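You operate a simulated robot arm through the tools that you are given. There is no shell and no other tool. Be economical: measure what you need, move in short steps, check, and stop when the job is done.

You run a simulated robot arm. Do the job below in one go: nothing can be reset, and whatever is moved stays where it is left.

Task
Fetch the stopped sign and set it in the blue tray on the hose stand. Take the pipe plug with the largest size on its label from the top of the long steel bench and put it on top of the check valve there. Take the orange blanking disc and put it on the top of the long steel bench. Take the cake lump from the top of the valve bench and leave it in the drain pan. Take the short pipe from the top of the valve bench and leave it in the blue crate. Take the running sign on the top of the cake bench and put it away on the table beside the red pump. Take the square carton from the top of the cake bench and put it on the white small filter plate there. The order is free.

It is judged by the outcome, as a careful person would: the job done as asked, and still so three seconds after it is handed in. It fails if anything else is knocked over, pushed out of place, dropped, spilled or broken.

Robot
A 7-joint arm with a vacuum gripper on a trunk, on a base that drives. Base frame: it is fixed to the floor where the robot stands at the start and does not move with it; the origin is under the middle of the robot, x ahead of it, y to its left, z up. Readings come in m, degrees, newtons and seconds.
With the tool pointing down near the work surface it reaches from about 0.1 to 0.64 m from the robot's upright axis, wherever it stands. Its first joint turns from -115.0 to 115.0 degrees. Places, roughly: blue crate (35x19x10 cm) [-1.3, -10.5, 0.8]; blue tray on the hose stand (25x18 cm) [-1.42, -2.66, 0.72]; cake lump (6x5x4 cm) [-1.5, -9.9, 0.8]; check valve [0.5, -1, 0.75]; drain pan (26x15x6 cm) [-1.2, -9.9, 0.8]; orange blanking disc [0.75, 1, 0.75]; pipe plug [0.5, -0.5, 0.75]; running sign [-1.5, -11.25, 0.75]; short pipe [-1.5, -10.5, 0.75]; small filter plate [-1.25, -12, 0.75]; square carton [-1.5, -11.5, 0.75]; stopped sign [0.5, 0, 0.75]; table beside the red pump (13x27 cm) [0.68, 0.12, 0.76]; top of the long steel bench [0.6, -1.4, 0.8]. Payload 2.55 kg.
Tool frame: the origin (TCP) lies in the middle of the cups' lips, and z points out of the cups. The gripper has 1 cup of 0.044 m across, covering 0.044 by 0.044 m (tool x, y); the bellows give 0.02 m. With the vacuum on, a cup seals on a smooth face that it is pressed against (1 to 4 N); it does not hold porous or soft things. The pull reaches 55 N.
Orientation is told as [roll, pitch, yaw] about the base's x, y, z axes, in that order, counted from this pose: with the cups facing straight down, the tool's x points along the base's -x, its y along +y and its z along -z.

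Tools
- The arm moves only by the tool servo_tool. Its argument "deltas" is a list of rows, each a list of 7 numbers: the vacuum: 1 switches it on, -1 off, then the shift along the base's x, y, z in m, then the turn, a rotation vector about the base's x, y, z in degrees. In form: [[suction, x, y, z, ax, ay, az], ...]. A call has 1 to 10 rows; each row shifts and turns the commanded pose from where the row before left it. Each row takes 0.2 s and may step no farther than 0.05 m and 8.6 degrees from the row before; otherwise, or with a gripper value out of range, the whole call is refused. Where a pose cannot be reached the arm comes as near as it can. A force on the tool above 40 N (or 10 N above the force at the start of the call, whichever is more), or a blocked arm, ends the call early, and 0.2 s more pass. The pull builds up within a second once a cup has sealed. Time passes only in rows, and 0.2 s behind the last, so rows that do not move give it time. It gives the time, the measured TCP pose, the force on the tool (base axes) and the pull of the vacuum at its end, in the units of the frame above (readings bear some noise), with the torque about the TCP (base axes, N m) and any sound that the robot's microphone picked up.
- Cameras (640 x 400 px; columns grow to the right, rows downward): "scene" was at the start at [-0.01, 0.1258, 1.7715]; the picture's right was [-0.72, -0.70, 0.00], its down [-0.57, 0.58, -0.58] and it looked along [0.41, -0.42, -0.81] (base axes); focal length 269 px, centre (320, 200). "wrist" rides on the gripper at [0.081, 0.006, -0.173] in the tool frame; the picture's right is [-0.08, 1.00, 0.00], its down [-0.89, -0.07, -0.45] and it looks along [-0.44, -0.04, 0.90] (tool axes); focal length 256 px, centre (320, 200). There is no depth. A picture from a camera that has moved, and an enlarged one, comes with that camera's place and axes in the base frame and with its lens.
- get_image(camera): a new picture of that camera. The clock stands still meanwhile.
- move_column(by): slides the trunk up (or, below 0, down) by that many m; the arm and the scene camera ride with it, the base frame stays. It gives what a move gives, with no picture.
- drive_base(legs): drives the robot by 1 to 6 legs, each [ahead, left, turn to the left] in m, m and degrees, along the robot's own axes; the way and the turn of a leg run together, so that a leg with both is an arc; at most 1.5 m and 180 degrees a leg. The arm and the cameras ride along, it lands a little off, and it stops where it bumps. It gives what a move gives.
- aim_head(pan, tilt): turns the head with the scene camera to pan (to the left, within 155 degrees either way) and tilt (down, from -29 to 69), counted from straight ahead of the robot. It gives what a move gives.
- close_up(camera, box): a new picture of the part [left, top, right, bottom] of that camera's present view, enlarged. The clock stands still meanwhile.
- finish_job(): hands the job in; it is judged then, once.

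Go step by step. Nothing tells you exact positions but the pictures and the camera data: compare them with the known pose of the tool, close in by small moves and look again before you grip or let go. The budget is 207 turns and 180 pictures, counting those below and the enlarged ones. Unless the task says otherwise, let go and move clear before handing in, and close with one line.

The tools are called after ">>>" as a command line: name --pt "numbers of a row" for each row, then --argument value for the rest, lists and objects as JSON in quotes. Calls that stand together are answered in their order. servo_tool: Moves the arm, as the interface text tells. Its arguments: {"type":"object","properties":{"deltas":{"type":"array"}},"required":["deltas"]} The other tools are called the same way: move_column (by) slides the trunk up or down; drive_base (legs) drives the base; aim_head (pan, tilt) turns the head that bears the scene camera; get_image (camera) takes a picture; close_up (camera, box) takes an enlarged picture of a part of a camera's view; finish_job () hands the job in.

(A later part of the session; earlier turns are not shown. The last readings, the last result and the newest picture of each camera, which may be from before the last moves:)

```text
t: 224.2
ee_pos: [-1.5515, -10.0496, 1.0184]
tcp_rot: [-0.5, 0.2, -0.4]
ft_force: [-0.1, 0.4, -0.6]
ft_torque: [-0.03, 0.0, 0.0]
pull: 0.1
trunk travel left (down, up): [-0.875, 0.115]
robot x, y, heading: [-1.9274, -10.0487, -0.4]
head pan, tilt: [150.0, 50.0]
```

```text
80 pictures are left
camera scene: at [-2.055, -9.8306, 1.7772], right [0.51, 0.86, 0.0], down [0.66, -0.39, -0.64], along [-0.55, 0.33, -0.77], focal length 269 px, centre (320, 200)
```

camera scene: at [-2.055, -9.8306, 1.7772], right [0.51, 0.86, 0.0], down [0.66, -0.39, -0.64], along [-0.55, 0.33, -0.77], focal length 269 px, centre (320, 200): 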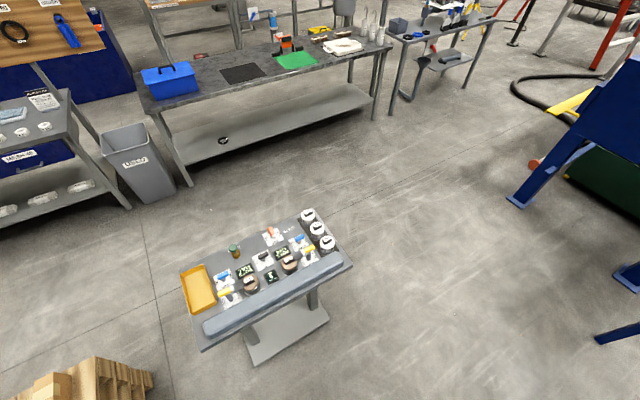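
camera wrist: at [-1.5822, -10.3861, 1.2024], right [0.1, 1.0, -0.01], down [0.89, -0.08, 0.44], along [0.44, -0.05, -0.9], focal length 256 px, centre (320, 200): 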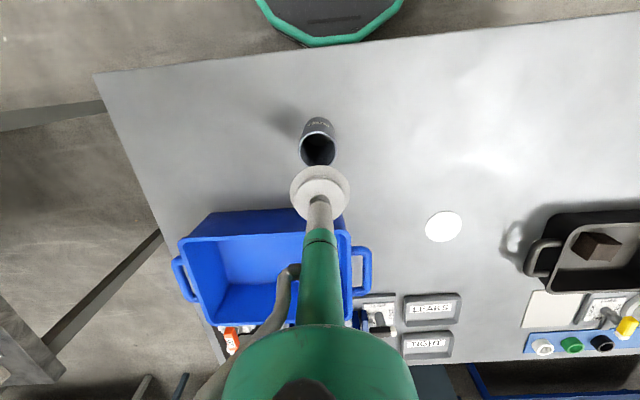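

>>> drive_base --legs '[[-0.03, 0.1, 0.3]]'

>>> servo_tool --pt "-1 0 -0.045 0.02 0 0 0" --pt "-1 0 -0.045 0.01 0 0 0" --pt "-1 0 -0.045 0.01 0 0 0" --pt "-1 0 -0.045 0.01 0 0 0" --pt "-1 0 -0.045 0.01 0 0 0" --pt "-1 0 -0.045 0.01 0 0 0" --pt "-1 0 -0.045 0.01 0 0 0" --pt "-1 0 -0.045 0.01 0 0 0" --pt "-1 0 -0.045 0.01 0 0 0" --pt "-1 0 -0.03 0 0 0 0"

>>> servo_tool --pt "-1 0 0 0 0 -8 0" --pt "-1 0 0 0 0 -8 0" --pt "-1 0 0 0 0 -8 0" --pt "-1 0 0 0 0 -8 0" --pt "-1 0 0 0 0 -8 0" --pt "-1 0 0 0 0 -8 0"

>>> aim_head --pan -40 --tilt 50

>>> get_image --camera "scene"

```text
t: 225.3
ee_pos: [-1.5822, -9.949, 1.0202]
tcp_rot: [-0.6, 0.1, -0.1]
ft_force: [0.0, -0.1, 0.7]
ft_torque: [-0.02, 0.01, 0.01]
pull: 0.1
trunk travel left (down, up): [-0.875, 0.115]
robot x, y, heading: [-1.9611, -9.9476, -0.2]
head pan, tilt: [150.0, 50.0]
```

```text
t: 227.5
ee_pos: [-1.5925, -10.3708, 1.1044]
tcp_rot: [-0.4, 0.2, -0.1]
ft_force: [-0.2, 0.7, 0.1]
ft_torque: [0.05, 0.03, 0.02]
pull: 0.0
out of reach, approached as far as the arm can: row 9, 10
trunk travel left (down, up): [-0.875, 0.115]
robot x, y, heading: [-1.9608, -9.9483, 0.1]
head pan, tilt: [150.0, 50.0]
```

```text
t: 228.9
ee_pos: [-1.5914, -10.371, 1.1059]
tcp_rot: [-0.5, -47.9, -0.2]
ft_force: [-0.1, 0.1, 0.6]
ft_torque: [0.01, -0.01, 0.03]
pull: 0.0
trunk travel left (down, up): [-0.875, 0.115]
robot x, y, heading: [-1.9578, -9.9501, -0.1]
head pan, tilt: [150.0, 50.0]
```

```text
t: 231.8
ee_pos: [-1.5918, -10.3708, 1.1041]
tcp_rot: [-0.3, -47.7, -0.2]
ft_force: [-0.4, 0.5, 0.4]
ft_torque: [0.0, -0.01, 0.01]
pull: 0.1
trunk travel left (down, up): [-0.875, 0.115]
robot x, y, heading: [-1.9595, -9.9459, -0.3]
head pan, tilt: [-40.0, 50.0]
```

```text
79 pictures are left
camera scene: at [-1.9609, -9.8213, 1.7773], right [-0.64, -0.77, 0.0], down [-0.59, 0.49, -0.64], along [0.49, -0.41, -0.77], focal length 269 px, centre (320, 200)
```

scene: 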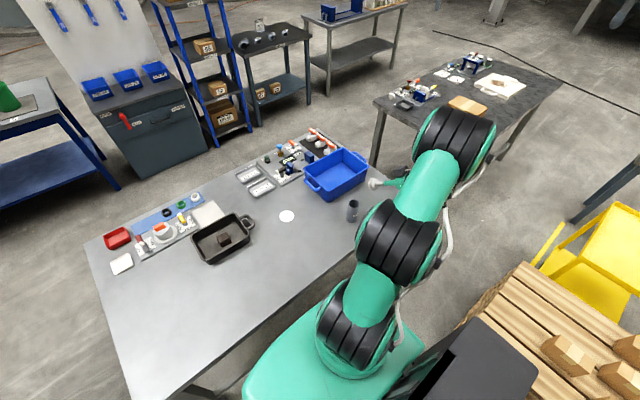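

>>> servo_tool --pt "-1 0 0 0 0 -8.5 0" --pt "-1 0 0 0 0 -8.5 0" --pt "-1 0 0 0 0 -8.5 0" --pt "-1 0 0 0 0 -8.5 0" --pt "-1 0 0 0 0 -8.2 0" --pt "-1 0 0 0 0 0 0"

>>> servo_tool --pt "-1 0.005 -0.026 -0.03 0 0 0" --pt "-1 0 0 -0.045 0 0 0" --pt "-1 0 0 -0.045 0 0 0" --pt "-1 0 0 -0.045 0 0 0" --pt "-1 0 0 0 0 0 0"

>>> get_image --camera "scene"

>>> get_image --camera "wrist"

```text
t: 233.2
ee_pos: [-1.5686, -10.3694, 1.1089]
tcp_rot: [-1.4, -58.2, -0.4]
ft_force: [0.3, -0.5, -0.2]
ft_torque: [-0.03, 0.01, -0.02]
pull: 0.0
out of reach, approached as far as the arm can: row 1, 2, 3, 4, 5
trunk travel left (down, up): [-0.875, 0.115]
robot x, y, heading: [-1.9594, -9.9491, -0.0]
head pan, tilt: [-40.0, 50.0]
```

```text
t: 234.3
ee_pos: [-1.5606, -10.3954, 0.9446]
tcp_rot: [-1.5, -58.3, -0.3]
ft_force: [-0.3, 0.0, -0.9]
ft_torque: [-0.02, -0.01, -0.01]
pull: 0.0
trunk travel left (down, up): [-0.875, 0.115]
robot x, y, heading: [-1.9573, -9.9495, -0.2]
head pan, tilt: [-40.0, 50.0]
```

```text
78 pictures are left
camera scene: at [-1.9612, -9.8207, 1.7772], right [-0.64, -0.77, 0.0], down [-0.59, 0.49, -0.64], along [0.49, -0.41, -0.77], focal length 269 px, centre (320, 200)
```

scene: 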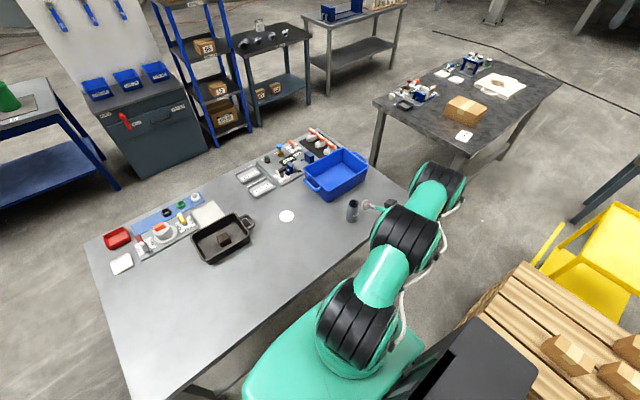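

```text
77 pictures are left
camera wrist: at [-1.7495, -10.3837, 0.9674], right [0.07, 1.0, 0.05], down [0.09, -0.06, 0.99], along [0.99, -0.06, -0.09], focal length 256 px, centre (320, 200)
```

wrist: 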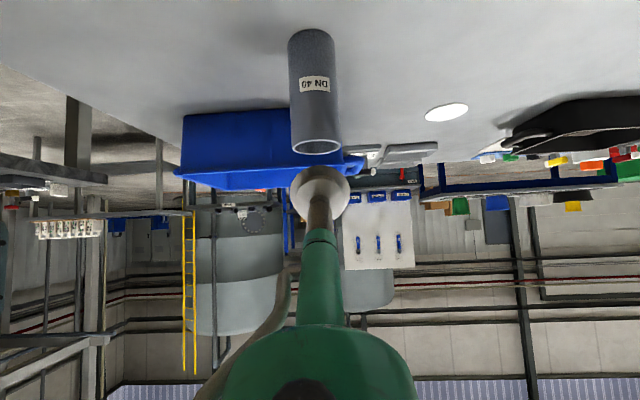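

>>> servo_tool --pt "-1 -0.02 0 0 0 -8 0" --pt "-1 0 0 0 0 -8 0" --pt "-1 0 0 0 0 -8 0" --pt "-1 0 0 0 0 -7 0" --pt "-1 0 0 0 0 0 0"

```text
t: 235.6
ee_pos: [-1.5592, -10.3957, 0.9443]
tcp_rot: [-1.3, -58.2, -0.4]
ft_force: [0.2, 0.8, 0.6]
ft_torque: [0.02, 0.0, -0.02]
pull: 0.1
out of reach, approached as far as the arm can: row 1, 2, 3, 4
trunk travel left (down, up): [-0.875, 0.115]
robot x, y, heading: [-1.9608, -9.9514, -0.2]
head pan, tilt: [-40.0, 50.0]
```

>>> servo_tool --pt "-1 0 0 0.045 0 0 0" --pt "-1 0 0 0.045 0 0 0" --pt "-1 0 0 0.045 0 0 0" --pt "-1 0 0 0.045 0 0 0" --pt "-1 0 0 0.04 0 0 0" --pt "-1 0 0 0 0 0 0"

>>> move_column --by -0.2

>>> servo_tool --pt "-1 0 0 0 0 -8 0" --pt "-1 0 0 0 0 -8 0" --pt "-1 0 0 0 0 -8 0" --pt "-1 0 0 0 0 -7 0" --pt "-1 0 0 0 0 0 0"

```text
t: 236.9
ee_pos: [-1.5586, -10.3909, 1.1611]
tcp_rot: [-1.6, -57.8, -0.6]
ft_force: [-0.4, -0.4, -0.8]
ft_torque: [0.02, 0.0, 0.02]
pull: 0.0
trunk travel left (down, up): [-0.875, 0.115]
robot x, y, heading: [-1.9633, -9.9497, 0.1]
head pan, tilt: [-40.0, 50.0]
```

```text
t: 239.1
ee_pos: [-1.5599, -10.392, 0.9609]
tcp_rot: [-1.8, -57.8, -0.5]
ft_force: [0.4, -0.2, -0.9]
ft_torque: [0.0, -0.03, 0.01]
pull: 0.0
trunk travel left (down, up): [-0.675, 0.315]
robot x, y, heading: [-1.9604, -9.9477, -0.1]
head pan, tilt: [-40.0, 50.0]
```

```text
t: 240.3
ee_pos: [-1.5436, -10.3818, 0.9572]
tcp_rot: [-2.8, -60.5, -0.5]
ft_force: [0.2, -0.1, 0.2]
ft_torque: [-0.01, 0.02, 0.0]
pull: 0.1
out of reach, approached as far as the arm can: row 1, 2, 3, 4
trunk travel left (down, up): [-0.675, 0.315]
robot x, y, heading: [-1.9609, -9.9474, 0.0]
head pan, tilt: [-40.0, 50.0]
```

>>> drive_base --legs '[[-0.1, 0, 0]]'

>>> servo_tool --pt "-1 0 0 0 0 0 -7.5" --pt "-1 0 0 0 0 0 -7.5" --pt "-1 0 0 0 0 0 -7.5" --pt "-1 0 0 0 0 0 -7.5" --pt "-1 0 0 0 0 0 0"

>>> servo_tool --pt "-1 0 0 0 -4 -6.93 0" --pt "-1 0 0 0 -4 -6.93 0" --pt "-1 0 0 0 -4 -6.93 0" --pt "-1 0 0 0 -2.7 -4.7 0" --pt "-1 0 0 0 0 0 0"

```text
t: 241.5
ee_pos: [-1.6417, -10.3815, 0.9571]
tcp_rot: [-2.8, -60.5, -0.4]
ft_force: [1.0, -0.1, -1.0]
ft_torque: [0.02, 0.0, 0.04]
pull: 0.1
trunk travel left (down, up): [-0.675, 0.315]
robot x, y, heading: [-2.0574, -9.9489, 0.3]
head pan, tilt: [-40.0, 50.0]
```

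```text
t: 242.7
ee_pos: [-1.641, -10.3815, 0.9563]
tcp_rot: [-2.8, -60.3, -30.4]
ft_force: [-0.3, 0.2, 0.1]
ft_torque: [0.01, 0.03, 0.01]
pull: 0.1
trunk travel left (down, up): [-0.675, 0.315]
robot x, y, heading: [-2.0571, -9.9525, 0.3]
head pan, tilt: [-40.0, 50.0]
```

```text
t: 243.9
ee_pos: [-1.6348, -10.3921, 0.97]
tcp_rot: [-1.1, -81.5, -32.1]
ft_force: [-1.3, -0.2, 0.5]
ft_torque: [-0.01, 0.01, -0.01]
pull: 0.0
out of reach, approached as far as the arm can: row 2, 3, 4
trunk travel left (down, up): [-0.675, 0.315]
robot x, y, heading: [-2.061, -9.9508, 0.2]
head pan, tilt: [-40.0, 50.0]
```

>>> servo_tool --pt "-1 0.03 0.02 0 0 0 0" --pt "-1 0.025 0.02 0 0 0 0" --pt "-1 0 0 0 -3.9 -7 0" --pt "-1 0 0 0 0 0 0"

>>> get_image --camera "wrist"

>>> get_image --camera "scene"

```text
t: 244.9
ee_pos: [-1.5673, -10.3595, 0.9831]
tcp_rot: [1.5, -85.2, -34.9]
ft_force: [0.6, 0.3, -0.2]
ft_torque: [0.0, 0.0, 0.0]
pull: 0.0
out of reach, approached as far as the arm can: row 3
trunk travel left (down, up): [-0.675, 0.315]
robot x, y, heading: [-2.0619, -9.9468, 0.1]
head pan, tilt: [-40.0, 50.0]
```

```text
76 pictures are left
camera wrist: at [-1.7124, -10.2559, 0.9173], right [0.55, 0.83, 0.08], down [-0.35, 0.14, 0.93], along [0.76, -0.54, 0.37], focal length 256 px, centre (320, 200)
```

wrist: 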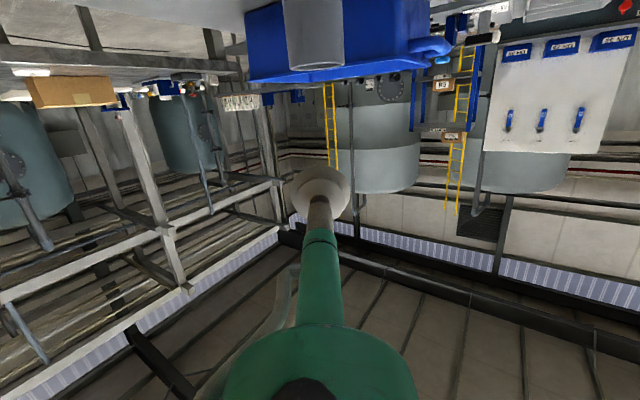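

```text
75 pictures are left
camera scene: at [-2.0612, -9.8212, 1.5773], right [-0.64, -0.77, 0.0], down [-0.59, 0.49, -0.64], along [0.49, -0.41, -0.77], focal length 269 px, centre (320, 200)
```

scene: 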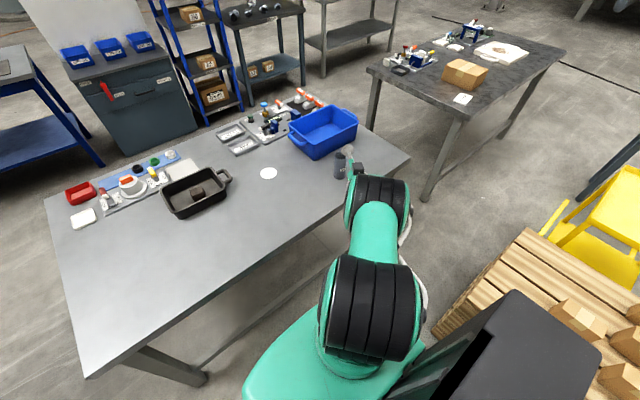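

>>> servo_tool --pt "-1 0 0 -0.045 0 0 0" --pt "-1 0 0 -0.045 0 0 0" --pt "-1 0 0 -0.035 0 0 0" --pt "-1 0 0 -0.015 -2.7 -4.2 0" --pt "-1 0 0 0 0 0 0"

>>> get_image --camera "wrist"

>>> close_up --camera "scene" --box '[300, 130, 420, 220]'

```text
t: 246.1
ee_pos: [-1.5123, -10.4099, 0.8622]
tcp_rot: [133.4, -89.6, -166.6]
ft_force: [0.6, 0.8, -0.8]
ft_torque: [-0.03, 0.01, 0.01]
pull: 0.1
out of reach, approached as far as the arm can: row 1, 2, 3, 4
trunk travel left (down, up): [-0.675, 0.315]
robot x, y, heading: [-2.0618, -9.9485, -0.0]
head pan, tilt: [-40.0, 50.0]
```

```text
74 pictures are left
camera wrist: at [-1.6528, -10.3085, 0.7821], right [0.55, 0.83, 0.08], down [-0.42, 0.18, 0.89], along [0.73, -0.52, 0.45], focal length 256 px, centre (320, 200)
```

wrist: 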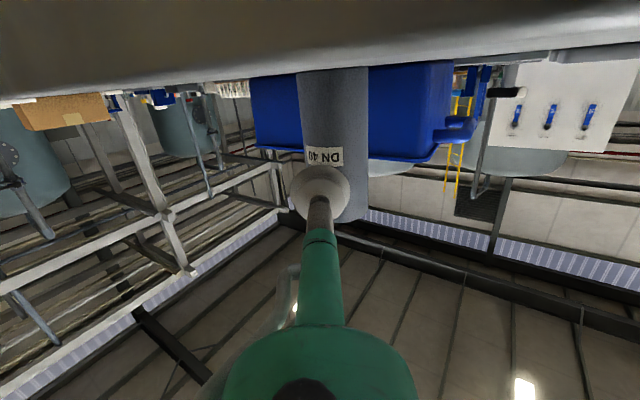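

```text
4.44 times, centred on (360, 175) of scene
camera zoom: at [-2.0618, -9.8208, 1.5772], right [-0.64, -0.77, 0.0], down [-0.59, 0.49, -0.64], along [0.49, -0.41, -0.77], focal length 1197 px, centre (142, 311)
```

zoom: 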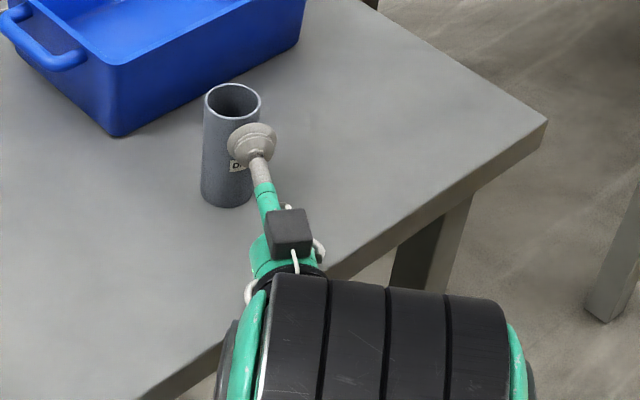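

>>> get_image --camera "scene"

```text
72 pictures are left
camera scene: at [-2.0618, -9.8208, 1.5772], right [-0.64, -0.77, 0.0], down [-0.59, 0.49, -0.64], along [0.49, -0.41, -0.77], focal length 269 px, centre (320, 200)
```

scene: 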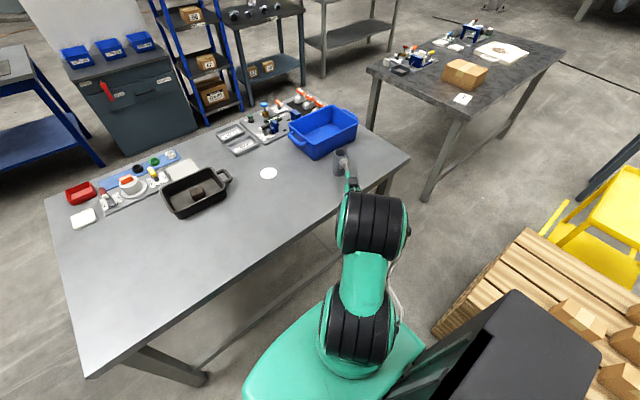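

>>> drive_base --legs '[[-0.04, 0.02, 0]]'

>>> servo_tool --pt "-1 0 0 0.045 0 0 0" --pt "-1 0 0 0.045 0 0 0" --pt "-1 0 0 0.045 0 0 0" --pt "-1 0 0 0.045 0 0 0" --pt "-1 0 0 0.02 0 0 0" --pt "-1 0 0 0 0 0 0"

>>> move_column --by -0.2

>>> get_image --camera "scene"

```text
t: 247.0
ee_pos: [-1.5538, -10.3891, 0.8629]
tcp_rot: [140.0, -89.7, -173.2]
ft_force: [-0.1, 0.4, 0.7]
ft_torque: [0.04, 0.01, 0.05]
pull: 0.0
trunk travel left (down, up): [-0.675, 0.315]
robot x, y, heading: [-2.1005, -9.9332, -0.0]
head pan, tilt: [-40.0, 50.0]
```

```text
t: 248.4
ee_pos: [-1.5517, -10.3896, 1.0618]
tcp_rot: [119.7, -89.8, -153.1]
ft_force: [-0.4, -0.4, -0.2]
ft_torque: [0.01, 0.01, -0.01]
pull: 0.0
trunk travel left (down, up): [-0.675, 0.315]
robot x, y, heading: [-2.0975, -9.9302, 0.3]
head pan, tilt: [-40.0, 50.0]
```

```text
t: 250.5
ee_pos: [-1.5519, -10.3898, 0.8641]
tcp_rot: [131.0, -89.7, -164.2]
ft_force: [-0.6, 0.0, -0.2]
ft_torque: [0.0, 0.0, 0.0]
pull: 0.0
trunk travel left (down, up): [-0.475, 0.515]
robot x, y, heading: [-2.0992, -9.9311, 0.1]
head pan, tilt: [-40.0, 50.0]
```

```text
71 pictures are left
camera scene: at [-2.1017, -9.8012, 1.3773], right [-0.64, -0.77, 0.0], down [-0.59, 0.49, -0.64], along [0.49, -0.41, -0.77], focal length 269 px, centre (320, 200)
```

scene: 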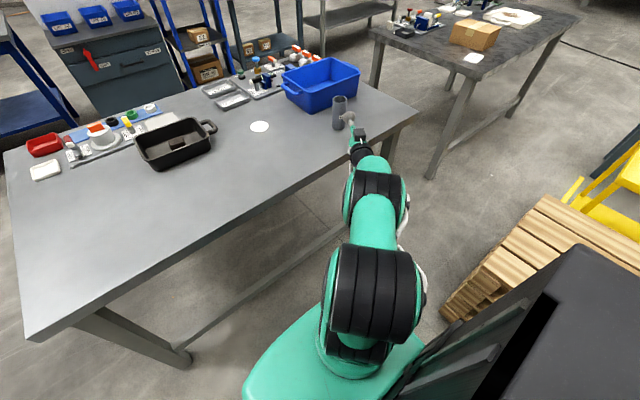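

>>> servo_tool --pt "-1 0.0 0.015 0 0 0 0" --pt "-1 0 0 -0.02 0 0 0" --pt "-1 0 0 0 0 0 0"

>>> get_image --camera "wrist"

>>> close_up --camera "scene" --box '[290, 70, 410, 160]'

```text
t: 251.3
ee_pos: [-1.5519, -10.3756, 0.8436]
tcp_rot: [129.3, -89.7, -162.7]
ft_force: [0.7, -0.3, 0.4]
ft_torque: [0.0, 0.0, -0.01]
pull: 0.1
trunk travel left (down, up): [-0.475, 0.515]
robot x, y, heading: [-2.0996, -9.9314, 0.1]
head pan, tilt: [-40.0, 50.0]
```

```text
70 pictures are left
camera wrist: at [-1.6913, -10.2756, 0.7635], right [0.55, 0.83, 0.08], down [-0.41, 0.18, 0.89], along [0.73, -0.52, 0.45], focal length 256 px, centre (320, 200)
```

wrist: 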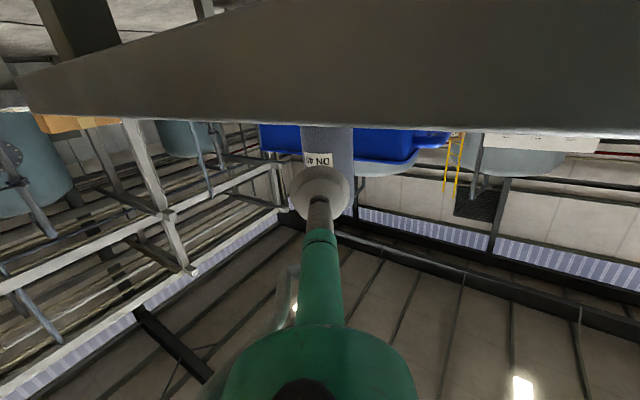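

```text
4.44 times, centred on (350, 115) of scene
camera zoom: at [-2.1016, -9.8013, 1.3773], right [-0.64, -0.77, 0.0], down [-0.59, 0.49, -0.64], along [0.49, -0.41, -0.77], focal length 1197 px, centre (187, 578)
```

zoom: 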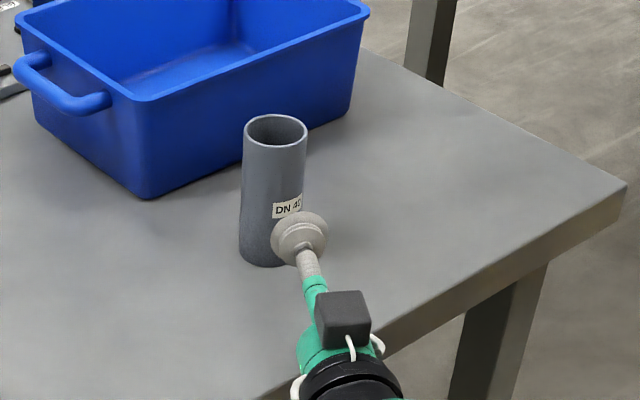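

>>> servo_tool --pt "1 0.004 0.006 -0.015 0 0 0" --pt "1 0.013 -0.0085 0 0 0 0" --pt "1 0.012 -0.008 0 0 0 0" --pt "1 0 0 0 0 0 0"

>>> close_up --camera "scene" --box '[290, 70, 410, 160]'

>>> close_up --camera "wrist" --box '[240, 100, 400, 240]'

```text
t: 252.3
ee_pos: [-1.5221, -10.385, 0.8271]
tcp_rot: [130.9, -89.9, -164.1]
ft_force: [-0.5, 0.3, 0.5]
ft_torque: [-0.02, -0.01, 0.0]
pull: 0.0
trunk travel left (down, up): [-0.475, 0.515]
robot x, y, heading: [-2.0987, -9.9294, 0.3]
head pan, tilt: [-40.0, 50.0]
```

```text
4.44 times, centred on (350, 115) of scene
camera zoom: at [-2.1016, -9.8012, 1.3773], right [-0.64, -0.77, 0.0], down [-0.59, 0.49, -0.64], along [0.49, -0.41, -0.77], focal length 1197 px, centre (187, 578)
```

zoom: 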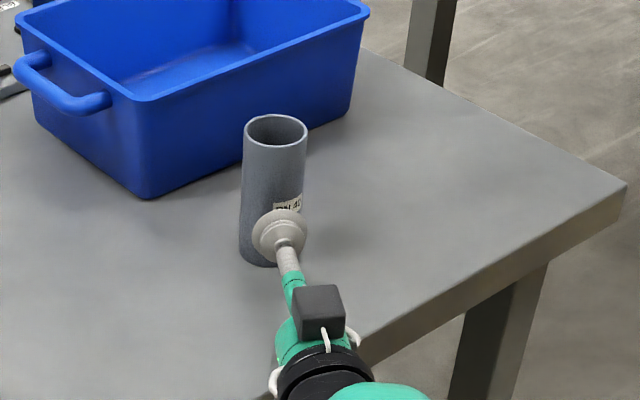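

```text
2.86 times, centred on (320, 170) of wrist
camera zoom: at [-1.6616, -10.284, 0.7474], right [0.55, 0.83, 0.08], down [-0.41, 0.18, 0.89], along [0.73, -0.52, 0.45], focal length 731 px, centre (320, 286)
```

zoom: 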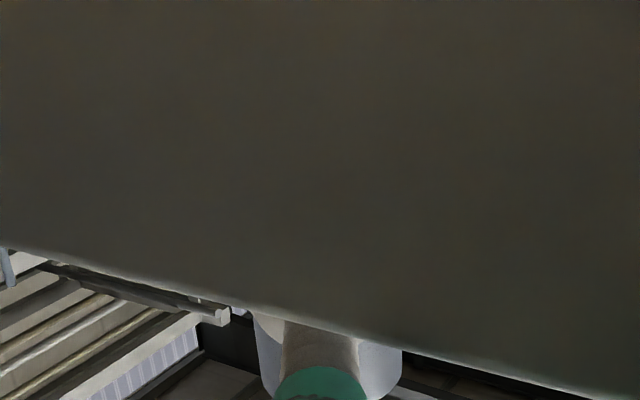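

>>> servo_tool --pt "1 0.006 -0.002 0 0 0 0" --pt "1 0 0 0 0 0 0"

>>> servo_tool --pt "1 0.004 -0.0025 0 0 0 0" --pt "1 0 0 0 0 0 0"

>>> close_up --camera "scene" --box '[290, 70, 410, 160]'

```text
t: 252.9
ee_pos: [-1.5153, -10.3859, 0.8278]
tcp_rot: [132.3, -89.7, -165.6]
ft_force: [0.0, -0.4, -0.8]
ft_torque: [0.0, 0.0, 0.04]
pull: 0.0
trunk travel left (down, up): [-0.475, 0.515]
robot x, y, heading: [-2.0982, -9.931, 0.1]
head pan, tilt: [-40.0, 50.0]
```

```text
t: 253.5
ee_pos: [-1.5124, -10.3895, 0.8263]
tcp_rot: [128.1, -89.7, -161.4]
ft_force: [0.5, -0.8, -0.6]
ft_torque: [-0.04, 0.01, 0.01]
pull: 0.1
trunk travel left (down, up): [-0.475, 0.515]
robot x, y, heading: [-2.1016, -9.9285, -0.1]
head pan, tilt: [-40.0, 50.0]
```

```text
4.44 times, centred on (350, 115) of scene
camera zoom: at [-2.1016, -9.8012, 1.3773], right [-0.64, -0.77, 0.0], down [-0.59, 0.49, -0.64], along [0.49, -0.41, -0.77], focal length 1197 px, centre (187, 578)
```

zoom: 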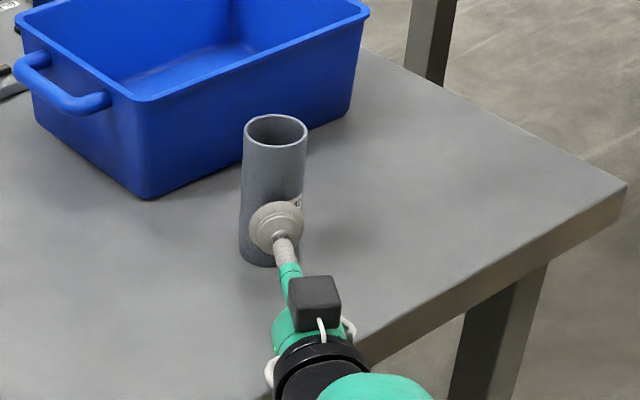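

>>> servo_tool --pt "1 0.005 -0.003 0 0 0 0" --pt "1 0 0 0 0 0 0"

>>> servo_tool --pt "1 0.004 -0.0025 0 0 0 0" --pt "1 0 0 0 0 0 0"

>>> close_up --camera "scene" --box '[290, 70, 410, 160]'

```text
t: 254.1
ee_pos: [-1.5067, -10.3925, 0.8273]
tcp_rot: [128.1, -89.8, -161.4]
ft_force: [0.1, -0.6, 0.2]
ft_torque: [0.02, 0.0, 0.02]
pull: 0.0
trunk travel left (down, up): [-0.475, 0.515]
robot x, y, heading: [-2.0938, -9.9302, 0.2]
head pan, tilt: [-40.0, 50.0]
```

```text
t: 254.7
ee_pos: [-1.5029, -10.395, 0.8271]
tcp_rot: [125.0, -89.8, -158.4]
ft_force: [-0.6, 0.9, -0.2]
ft_torque: [0.01, 0.0, 0.01]
pull: 0.1
trunk travel left (down, up): [-0.475, 0.515]
robot x, y, heading: [-2.0967, -9.9275, 0.2]
head pan, tilt: [-40.0, 50.0]
```

```text
4.44 times, centred on (350, 115) of scene
camera zoom: at [-2.1016, -9.8012, 1.3773], right [-0.64, -0.77, 0.0], down [-0.59, 0.49, -0.64], along [0.49, -0.41, -0.77], focal length 1197 px, centre (187, 578)
```

zoom: 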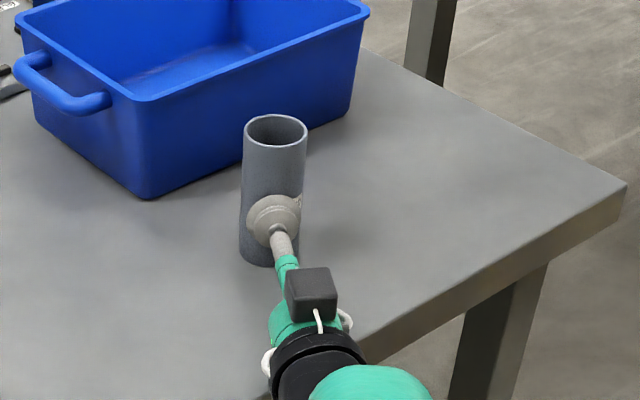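

>>> servo_tool --pt "1 0.004 -0.0025 0 0 0 0" --pt "1 0 0 0 0 0 0"

>>> servo_tool --pt "1 0.004 -0.0025 0 0 0 0" --pt "1 0 0 0 0 0 0"

>>> servo_tool --pt "1 0.003 -0.002 0 0 0 0" --pt "1 0 0 0 0 0 0"

>>> close_up --camera "scene" --box '[290, 70, 410, 160]'

```text
t: 255.3
ee_pos: [-1.4993, -10.3971, 0.8268]
tcp_rot: [132.7, -89.8, -166.1]
ft_force: [-0.9, 0.4, -0.2]
ft_torque: [0.0, 0.01, -0.02]
pull: 0.1
trunk travel left (down, up): [-0.475, 0.515]
robot x, y, heading: [-2.1012, -9.9299, 0.2]
head pan, tilt: [-40.0, 50.0]
```

```text
t: 255.9
ee_pos: [-1.4976, -10.3993, 0.8281]
tcp_rot: [127.8, -89.8, -161.2]
ft_force: [0.0, 0.0, -0.2]
ft_torque: [0.03, 0.01, 0.01]
pull: 0.0
trunk travel left (down, up): [-0.475, 0.515]
robot x, y, heading: [-2.0975, -9.9293, 0.1]
head pan, tilt: [-40.0, 50.0]
```

```text
t: 256.5
ee_pos: [-1.4941, -10.4025, 0.8274]
tcp_rot: [127.4, -89.8, -160.7]
ft_force: [0.7, 0.5, 0.3]
ft_torque: [-0.01, 0.01, -0.02]
pull: 0.0
trunk travel left (down, up): [-0.475, 0.515]
robot x, y, heading: [-2.0976, -9.9299, 0.2]
head pan, tilt: [-40.0, 50.0]
```

```text
4.44 times, centred on (350, 115) of scene
camera zoom: at [-2.1016, -9.8012, 1.3773], right [-0.64, -0.77, 0.0], down [-0.59, 0.49, -0.64], along [0.49, -0.41, -0.77], focal length 1197 px, centre (187, 578)
```

zoom: 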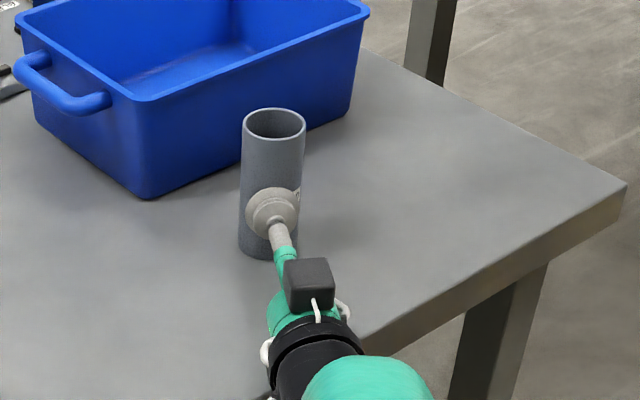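

>>> servo_tool --pt "-1 -0.013 0.0085 0 0 0 0" --pt "-1 -0.025 0.016 0.005 0 0 0" --pt "-1 0 0 0 7 -4.6 0" --pt "-1 0 0 0 7 -4.6 0" --pt "-1 0 0 0 7 -4.6 0" --pt "-1 0 0 0 7 -4.6 0" --pt "-1 0 0 0 7 -4.6 0" --pt "-1 0 0 0 7 -4.6 0"

>>> close_up --camera "scene" --box '[290, 70, 410, 160]'

```text
t: 258.3
ee_pos: [-1.5305, -10.3761, 0.8314]
tcp_rot: [90.0, -39.4, -123.4]
ft_force: [0.3, -0.4, -0.2]
ft_torque: [0.02, -0.01, -0.02]
pull: 0.0
trunk travel left (down, up): [-0.475, 0.515]
robot x, y, heading: [-2.0985, -9.9273, 0.3]
head pan, tilt: [-40.0, 50.0]
```

```text
4.44 times, centred on (350, 115) of scene
camera zoom: at [-2.1016, -9.8012, 1.3773], right [-0.64, -0.77, 0.0], down [-0.59, 0.49, -0.64], along [0.49, -0.41, -0.77], focal length 1197 px, centre (187, 578)
```

zoom: 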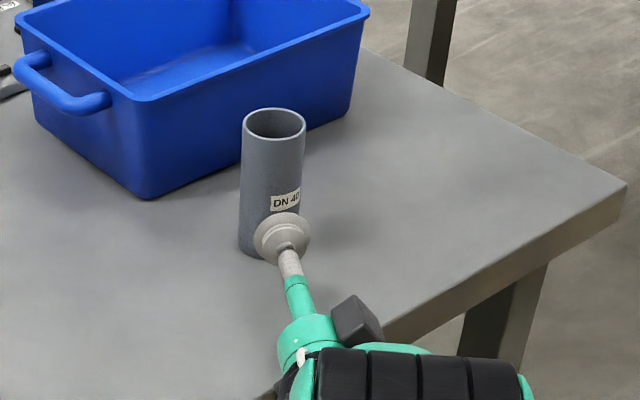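

>>> servo_tool --pt "-1 0 0 0 7 -4.6 0" --pt "-1 0 0 0 7 -4.6 0" --pt "-1 0 0 0 7 -4.6 0" --pt "-1 0 0 0 7 -4.6 0" --pt "-1 0 0 0 5 -3.3 0" --pt "-1 0 0 0 0 0 0"

>>> get_image --camera "wrist"

>>> close_up --camera "scene" --box '[280, 60, 440, 180]'

```text
t: 259.7
ee_pos: [-1.5303, -10.3784, 0.8339]
tcp_rot: [90.0, 0.0, -123.6]
ft_force: [-0.5, -0.7, -0.4]
ft_torque: [-0.02, 0.0, -0.03]
pull: 0.1
trunk travel left (down, up): [-0.475, 0.515]
robot x, y, heading: [-2.1007, -9.9302, 0.2]
head pan, tilt: [-40.0, 50.0]
```

```text
62 pictures are left
camera wrist: at [-1.6299, -10.2159, 0.8399], right [-0.04, -0.07, 1.0], down [-0.86, -0.5, -0.07], along [0.5, -0.86, -0.04], focal length 256 px, centre (320, 200)
```

wrist: 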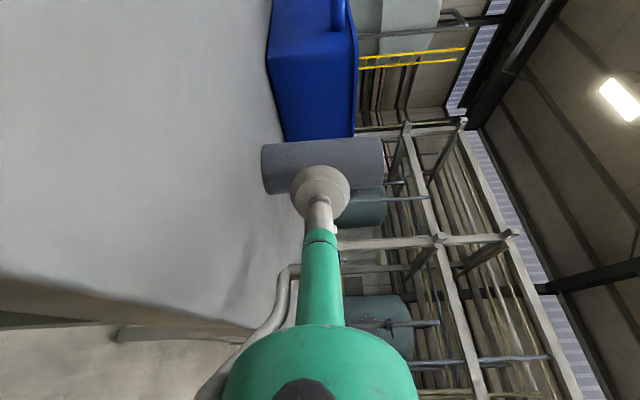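

```text
3.33 times, centred on (360, 120) of scene
camera zoom: at [-2.1016, -9.8012, 1.3773], right [-0.64, -0.77, 0.0], down [-0.59, 0.49, -0.64], along [0.49, -0.41, -0.77], focal length 898 px, centre (187, 467)
```

zoom: 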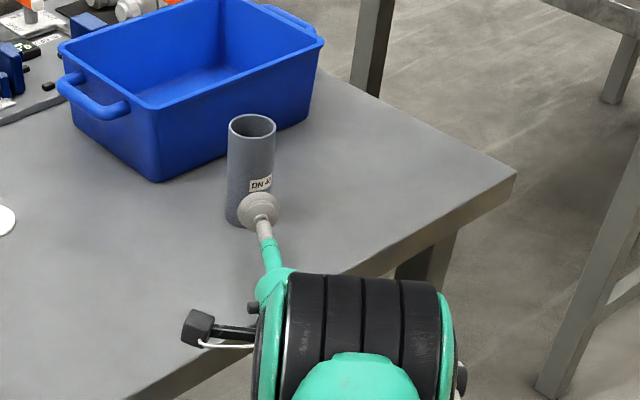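

>>> servo_tool --pt "1 0.0 0.0 0.006 0 0 0" --pt "1 0.016 -0.0105 0 0 0 0" --pt "1 0.016 -0.0105 0 0 0 0" --pt "1 0.008 -0.0055 0 0 0 0" --pt "1 0.004 -0.0025 0 0 0 0" --pt "1 0.004 -0.0025 0 0 0 0" --pt "1 0.004 -0.0025 0 0 0 0" --pt "1 0 0 0 0 0 0"

>>> get_image --camera "wrist"

```text
t: 261.5
ee_pos: [-1.479, -10.412, 0.8378]
tcp_rot: [90.0, -0.1, -123.4]
ft_force: [-1.4, 0.8, -0.5]
ft_torque: [0.0, -0.03, -0.01]
pull: 0.0
trunk travel left (down, up): [-0.475, 0.515]
robot x, y, heading: [-2.1003, -9.9283, 0.1]
head pan, tilt: [-40.0, 50.0]
```

```text
60 pictures are left
camera wrist: at [-1.5784, -10.2491, 0.8459], right [-0.04, -0.07, 1.0], down [-0.86, -0.5, -0.07], along [0.5, -0.86, -0.04], focal length 256 px, centre (320, 200)
```

wrist: 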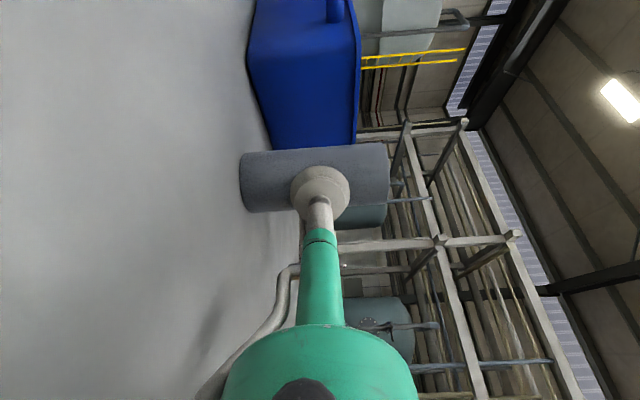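

>>> servo_tool --pt "1 0.004 -0.0025 0 0 0 0" --pt "1 0.004 -0.0025 0 0 0 0" --pt "1 0.004 -0.0025 0 0 0 0" --pt "1 0.004 -0.0025 0 0 0 0"

>>> servo_tool --pt "1 0.004 -0.0025 0 0 0 0" --pt "1 0.004 -0.0025 0 0 0 0" --pt "1 0.004 -0.0025 0 0 0 0" --pt "1 0.004 -0.0025 0 0 0 0"

>>> get_image --camera "scene"

```text
t: 262.5
ee_pos: [-1.4625, -10.421, 0.8392]
tcp_rot: [90.0, -0.1, -123.3]
ft_force: [-0.1, 0.1, 0.5]
ft_torque: [-0.01, 0.03, 0.01]
pull: 0.1
trunk travel left (down, up): [-0.475, 0.515]
robot x, y, heading: [-2.0975, -9.9309, 0.5]
head pan, tilt: [-40.0, 50.0]
```

```text
t: 263.5
ee_pos: [-1.4471, -10.4294, 0.8397]
tcp_rot: [90.1, -0.1, -123.4]
ft_force: [0.1, -0.7, -0.1]
ft_torque: [-0.01, 0.01, -0.04]
pull: 0.1
trunk travel left (down, up): [-0.475, 0.515]
robot x, y, heading: [-2.0972, -9.9349, 0.1]
head pan, tilt: [-40.0, 50.0]
```

```text
59 pictures are left
camera scene: at [-2.1016, -9.8013, 1.3773], right [-0.64, -0.77, 0.0], down [-0.59, 0.49, -0.64], along [0.49, -0.41, -0.77], focal length 269 px, centre (320, 200)
```

scene: 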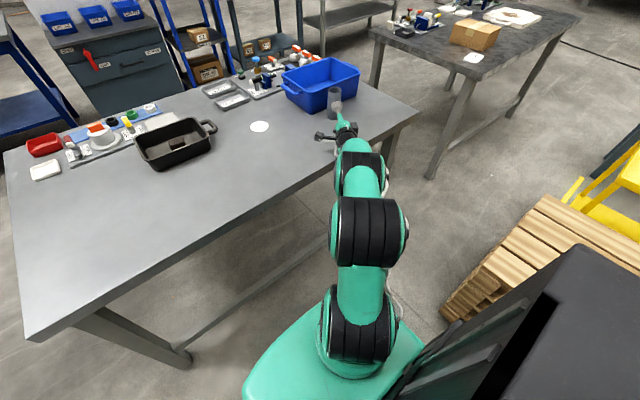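

>>> servo_tool --pt "1 0.004 -0.0025 0 0 0 0" --pt "1 0.004 -0.0025 0 0 0 0" --pt "1 0.004 -0.0025 0 0 0 0" --pt "1 0 0 0 0 0 0"

>>> servo_tool --pt "1 0.004 -0.0025 0 0 0 0" --pt "1 0.004 -0.0025 0 0 0 0" --pt "1 0 0 0 0 0 0"

>>> close_up --camera "scene" --box '[270, 50, 410, 155]'

>>> get_image --camera "wrist"

```text
t: 264.5
ee_pos: [-1.4341, -10.4389, 0.8397]
tcp_rot: [90.0, -0.1, -123.4]
ft_force: [-0.2, -0.1, 0.2]
ft_torque: [-0.01, 0.01, -0.01]
pull: 0.0
trunk travel left (down, up): [-0.475, 0.515]
robot x, y, heading: [-2.0992, -9.9295, -0.2]
head pan, tilt: [-40.0, 50.0]
```

```text
t: 265.3
ee_pos: [-1.427, -10.4433, 0.8382]
tcp_rot: [90.0, -0.1, -123.5]
ft_force: [-1.3, -1.3, -0.1]
ft_torque: [0.0, 0.01, 0.03]
pull: 0.1
trunk travel left (down, up): [-0.475, 0.515]
robot x, y, heading: [-2.1014, -9.93, 0.2]
head pan, tilt: [-40.0, 50.0]
```

```text
3.81 times, centred on (340, 102) of scene
camera zoom: at [-2.1016, -9.8012, 1.3773], right [-0.64, -0.77, 0.0], down [-0.59, 0.49, -0.64], along [0.49, -0.41, -0.77], focal length 1026 px, centre (244, 571)
```

zoom: 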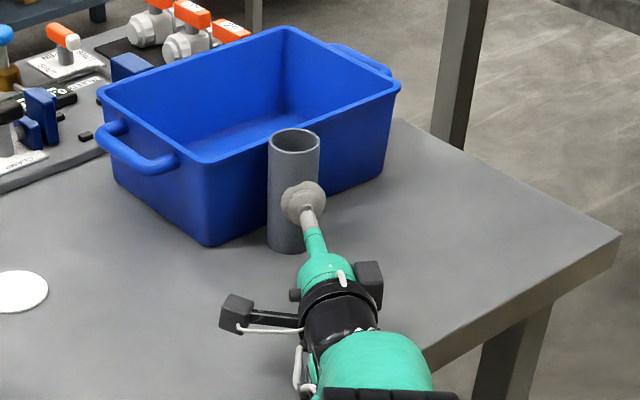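

```text
57 pictures are left
camera wrist: at [-1.5258, -10.2816, 0.8453], right [-0.04, -0.07, 1.0], down [-0.86, -0.5, -0.07], along [0.5, -0.86, -0.04], focal length 256 px, centre (320, 200)
```

wrist: 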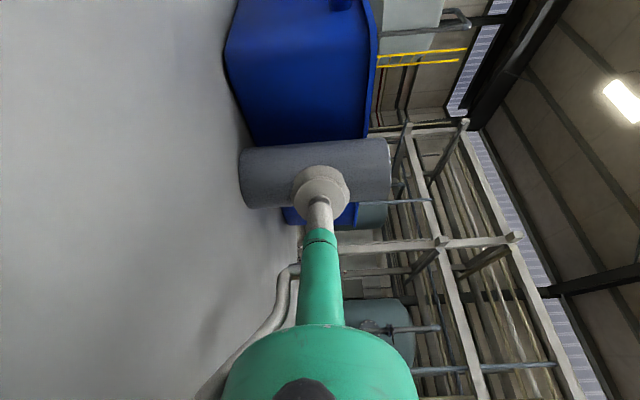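

>>> servo_tool --pt "1 0.005 0.0005 0 0 0 0" --pt "1 0 0 0 0 0 0"

>>> servo_tool --pt "1 0.004 -0.0025 0 0 0 0" --pt "1 0 0 0 0 0 0"

>>> servo_tool --pt "1 0.004 -0.0025 0 0 0 0" --pt "1 0 0 0 0 0 0"

```text
t: 265.9
ee_pos: [-1.421, -10.4441, 0.8393]
tcp_rot: [90.0, -0.1, -123.3]
ft_force: [-0.4, 0.2, -0.1]
ft_torque: [0.0, 0.0, 0.0]
pull: 0.1
trunk travel left (down, up): [-0.475, 0.515]
robot x, y, heading: [-2.0993, -9.9272, 0.4]
head pan, tilt: [-40.0, 50.0]
```

```text
t: 266.5
ee_pos: [-1.4178, -10.4462, 0.8384]
tcp_rot: [89.9, -0.1, -123.4]
ft_force: [-0.5, 0.5, -0.6]
ft_torque: [0.01, 0.02, 0.0]
pull: 0.0
trunk travel left (down, up): [-0.475, 0.515]
robot x, y, heading: [-2.1023, -9.9326, -0.1]
head pan, tilt: [-40.0, 50.0]
```

```text
t: 267.1
ee_pos: [-1.4129, -10.4493, 0.8375]
tcp_rot: [90.0, -0.1, -123.5]
ft_force: [-1.2, 0.7, 0.1]
ft_torque: [0.02, -0.02, 0.03]
pull: 0.1
trunk travel left (down, up): [-0.475, 0.515]
robot x, y, heading: [-2.1044, -9.9279, 0.5]
head pan, tilt: [-40.0, 50.0]
```

>>> servo_tool --pt "1 0.004 -0.0025 0 0 0 0" --pt "1 0 0 0 0 0 0"

>>> servo_tool --pt "1 0.004 -0.0025 0 0 0 0" --pt "1 0 0 0 0 0 0"

>>> close_up --camera "scene" --box '[270, 50, 410, 155]'

```text
t: 267.7
ee_pos: [-1.4112, -10.4521, 0.8383]
tcp_rot: [90.0, -0.1, -123.4]
ft_force: [-0.9, 0.4, -0.1]
ft_torque: [0.02, 0.02, -0.01]
pull: 0.0
trunk travel left (down, up): [-0.475, 0.515]
robot x, y, heading: [-2.1016, -9.9309, 0.1]
head pan, tilt: [-40.0, 50.0]
```

```text
t: 268.3
ee_pos: [-1.4065, -10.4537, 0.8387]
tcp_rot: [90.0, -0.1, -123.4]
ft_force: [-2.3, 1.0, 0.9]
ft_torque: [-0.03, 0.02, 0.05]
pull: 0.0
trunk travel left (down, up): [-0.475, 0.515]
robot x, y, heading: [-2.0989, -9.9292, 0.0]
head pan, tilt: [-40.0, 50.0]
```

```text
3.81 times, centred on (340, 102) of scene
camera zoom: at [-2.1019, -9.8011, 1.3773], right [-0.64, -0.77, 0.0], down [-0.59, 0.49, -0.64], along [0.49, -0.41, -0.77], focal length 1026 px, centre (244, 571)
```

zoom: 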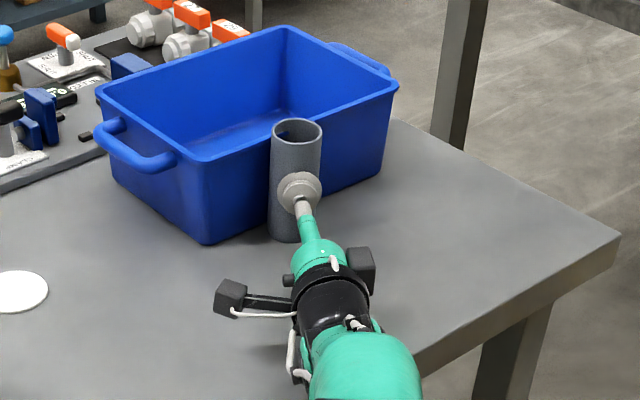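

>>> servo_tool --pt "1 0.003 -0.002 0 0 0 0" --pt "1 0 0 0 0 0 0" --pt "1 0 0 0 0 0 0"

```text
t: 269.1
ee_pos: [-1.4029, -10.4567, 0.8382]
tcp_rot: [90.0, -0.1, -123.5]
ft_force: [-1.7, 0.3, 0.3]
ft_torque: [0.01, -0.01, -0.01]
pull: 0.1
trunk travel left (down, up): [-0.475, 0.515]
robot x, y, heading: [-2.0985, -9.9312, 0.1]
head pan, tilt: [-40.0, 50.0]
```

>>> servo_tool --pt "-1 -0.01 0.007 0 0 0 0" --pt "-1 -0.025 0.017 0 0 0 0" --pt "-1 -0.035 0.025 0 0 0 0" --pt "-1 0 0 0.045 0 0 0" --pt "-1 0 0 0.045 0 0 0" --pt "-1 0 0 0.045 0 0 0" --pt "-1 0 0 0.045 0 0 0" --pt "-1 0 0 0.045 0 0 0"

>>> servo_tool --pt "-1 0 0 0 4.53 6.83 0" --pt "-1 0 0 0 4.53 6.83 0" --pt "-1 0 0 0 4.53 6.83 0" --pt "-1 0 0 0 4.53 6.83 0" --pt "-1 0 0 0 4.53 6.83 0" --pt "-1 0 0 0 4.53 6.83 0" --pt "-1 0 0 0 4.53 6.83 0" --pt "-1 0 0 0 4.53 6.83 0" --pt "-1 0 0 0 4.53 6.83 0"

>>> move_column --by 0.2

```text
t: 270.9
ee_pos: [-1.4751, -10.4067, 1.0631]
tcp_rot: [89.9, -0.1, -123.6]
ft_force: [-0.7, 0.2, -1.0]
ft_torque: [0.02, 0.0, 0.02]
pull: 0.0
trunk travel left (down, up): [-0.475, 0.515]
robot x, y, heading: [-2.1033, -9.9304, 0.1]
head pan, tilt: [-40.0, 50.0]
```

```text
t: 272.9
ee_pos: [-1.5159, -10.3565, 0.9526]
tcp_rot: [32.8, 0.0, -123.5]
ft_force: [0.0, -0.1, -0.3]
ft_torque: [0.01, -0.05, -0.03]
pull: 0.0
out of reach, approached as far as the arm can: row 3, 6, 7, 8, 9
trunk travel left (down, up): [-0.475, 0.515]
robot x, y, heading: [-2.1001, -9.9301, -0.1]
head pan, tilt: [-40.0, 50.0]
```

```text
t: 275.1
ee_pos: [-1.5162, -10.3554, 1.1525]
tcp_rot: [32.7, 0.0, -123.6]
ft_force: [-0.8, -0.5, 0.5]
ft_torque: [0.02, -0.01, -0.03]
pull: 0.1
trunk travel left (down, up): [-0.675, 0.315]
robot x, y, heading: [-2.0989, -9.9293, 0.0]
head pan, tilt: [-40.0, 50.0]
```

>>> servo_tool --pt "-1 0 0 0 4.53 6.83 0" --pt "-1 0 0 0 4.53 6.83 0" --pt "-1 0 0 0 4.53 6.83 0" --pt "-1 0 0 0 4.4 6.7 0" --pt "-1 0 0 0 0 0 0"

>>> move_column --by 0.2

>>> servo_tool --pt "-1 0 0 -0.03 0 0 8.5" --pt "-1 0 0 -0.03 0 0 8.5" --pt "-1 0 0 -0.03 0 0 8.5" --pt "-1 0 0 -0.03 0 0 8.5" --pt "-1 0 0 -0.03 0 0 8.5" --pt "-1 0 0 -0.03 0 0 8.5" --pt "-1 0 0 0 0 0 8.5" --pt "-1 0 0 0 0 0 8.5" --pt "-1 0 0 0 0 0 8.5" --pt "-1 0 0 0 0 0 8.5"

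>>> servo_tool --pt "-1 0 0 0 0 0 8.5" --pt "-1 0 0 0 0 0 8.5" --pt "-1 0 0 0 0 0 8.5" --pt "-1 0 0 0 0 0 8.5" --pt "-1 0 0 0 0 0 4.6" --pt "-1 0 0 0 0 0 0"

>>> drive_base --legs '[[0.17, -0.27, 0]]'

>>> get_image --camera "wrist"

```text
t: 276.3
ee_pos: [-1.5555, -10.3204, 1.0875]
tcp_rot: [23.2, -0.2, -123.6]
ft_force: [0.3, 0.7, 0.5]
ft_torque: [0.0, 0.0, 0.01]
pull: 0.0
out of reach, approached as far as the arm can: row 1, 2, 3, 4
trunk travel left (down, up): [-0.675, 0.315]
robot x, y, heading: [-2.0966, -9.9292, 0.1]
head pan, tilt: [-40.0, 50.0]
```

```text
t: 278.5
ee_pos: [-1.555, -10.3195, 1.2877]
tcp_rot: [23.2, -0.4, -123.6]
ft_force: [-0.3, 0.2, 1.1]
ft_torque: [-0.01, -0.04, 0.01]
pull: 0.0
trunk travel left (down, up): [-0.875, 0.115]
robot x, y, heading: [-2.1001, -9.9329, 0.2]
head pan, tilt: [-40.0, 50.0]
```

```text
t: 280.7
ee_pos: [-1.5991, -10.2382, 1.0545]
tcp_rot: [22.9, -1.4, -38.8]
ft_force: [0.1, 0.7, 0.4]
ft_torque: [-0.03, -0.01, -0.02]
pull: 0.0
out of reach, approached as far as the arm can: row 7, 8, 9, 10
trunk travel left (down, up): [-0.875, 0.115]
robot x, y, heading: [-2.1024, -9.9296, 0.3]
head pan, tilt: [-40.0, 50.0]
```

```text
t: 282.1
ee_pos: [-1.6623, -10.1507, 0.9943]
tcp_rot: [23.2, -0.4, 0.1]
ft_force: [-0.2, 0.7, 0.2]
ft_torque: [0.0, 0.01, 0.0]
pull: 0.0
out of reach, approached as far as the arm can: row 1, 2, 3, 4, 5
trunk travel left (down, up): [-0.875, 0.115]
robot x, y, heading: [-2.0991, -9.9302, 0.1]
head pan, tilt: [-40.0, 50.0]
```

```text
t: 284.2
ee_pos: [-1.4872, -10.4164, 0.9941]
tcp_rot: [23.3, -0.3, 0.4]
ft_force: [0.3, -0.4, 0.0]
ft_torque: [0.01, 0.01, 0.01]
pull: 0.0
trunk travel left (down, up): [-0.875, 0.115]
robot x, y, heading: [-1.9248, -10.196, 0.2]
head pan, tilt: [-40.0, 50.0]
```

```text
55 pictures are left
camera wrist: at [-1.568, -10.479, 1.1559], right [0.07, 0.92, 0.39], down [0.89, -0.24, 0.39], along [0.45, 0.32, -0.83], focal length 256 px, centre (320, 200)
```

wrist: 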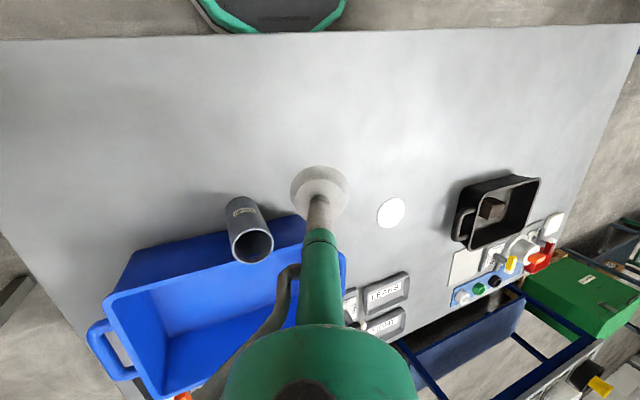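

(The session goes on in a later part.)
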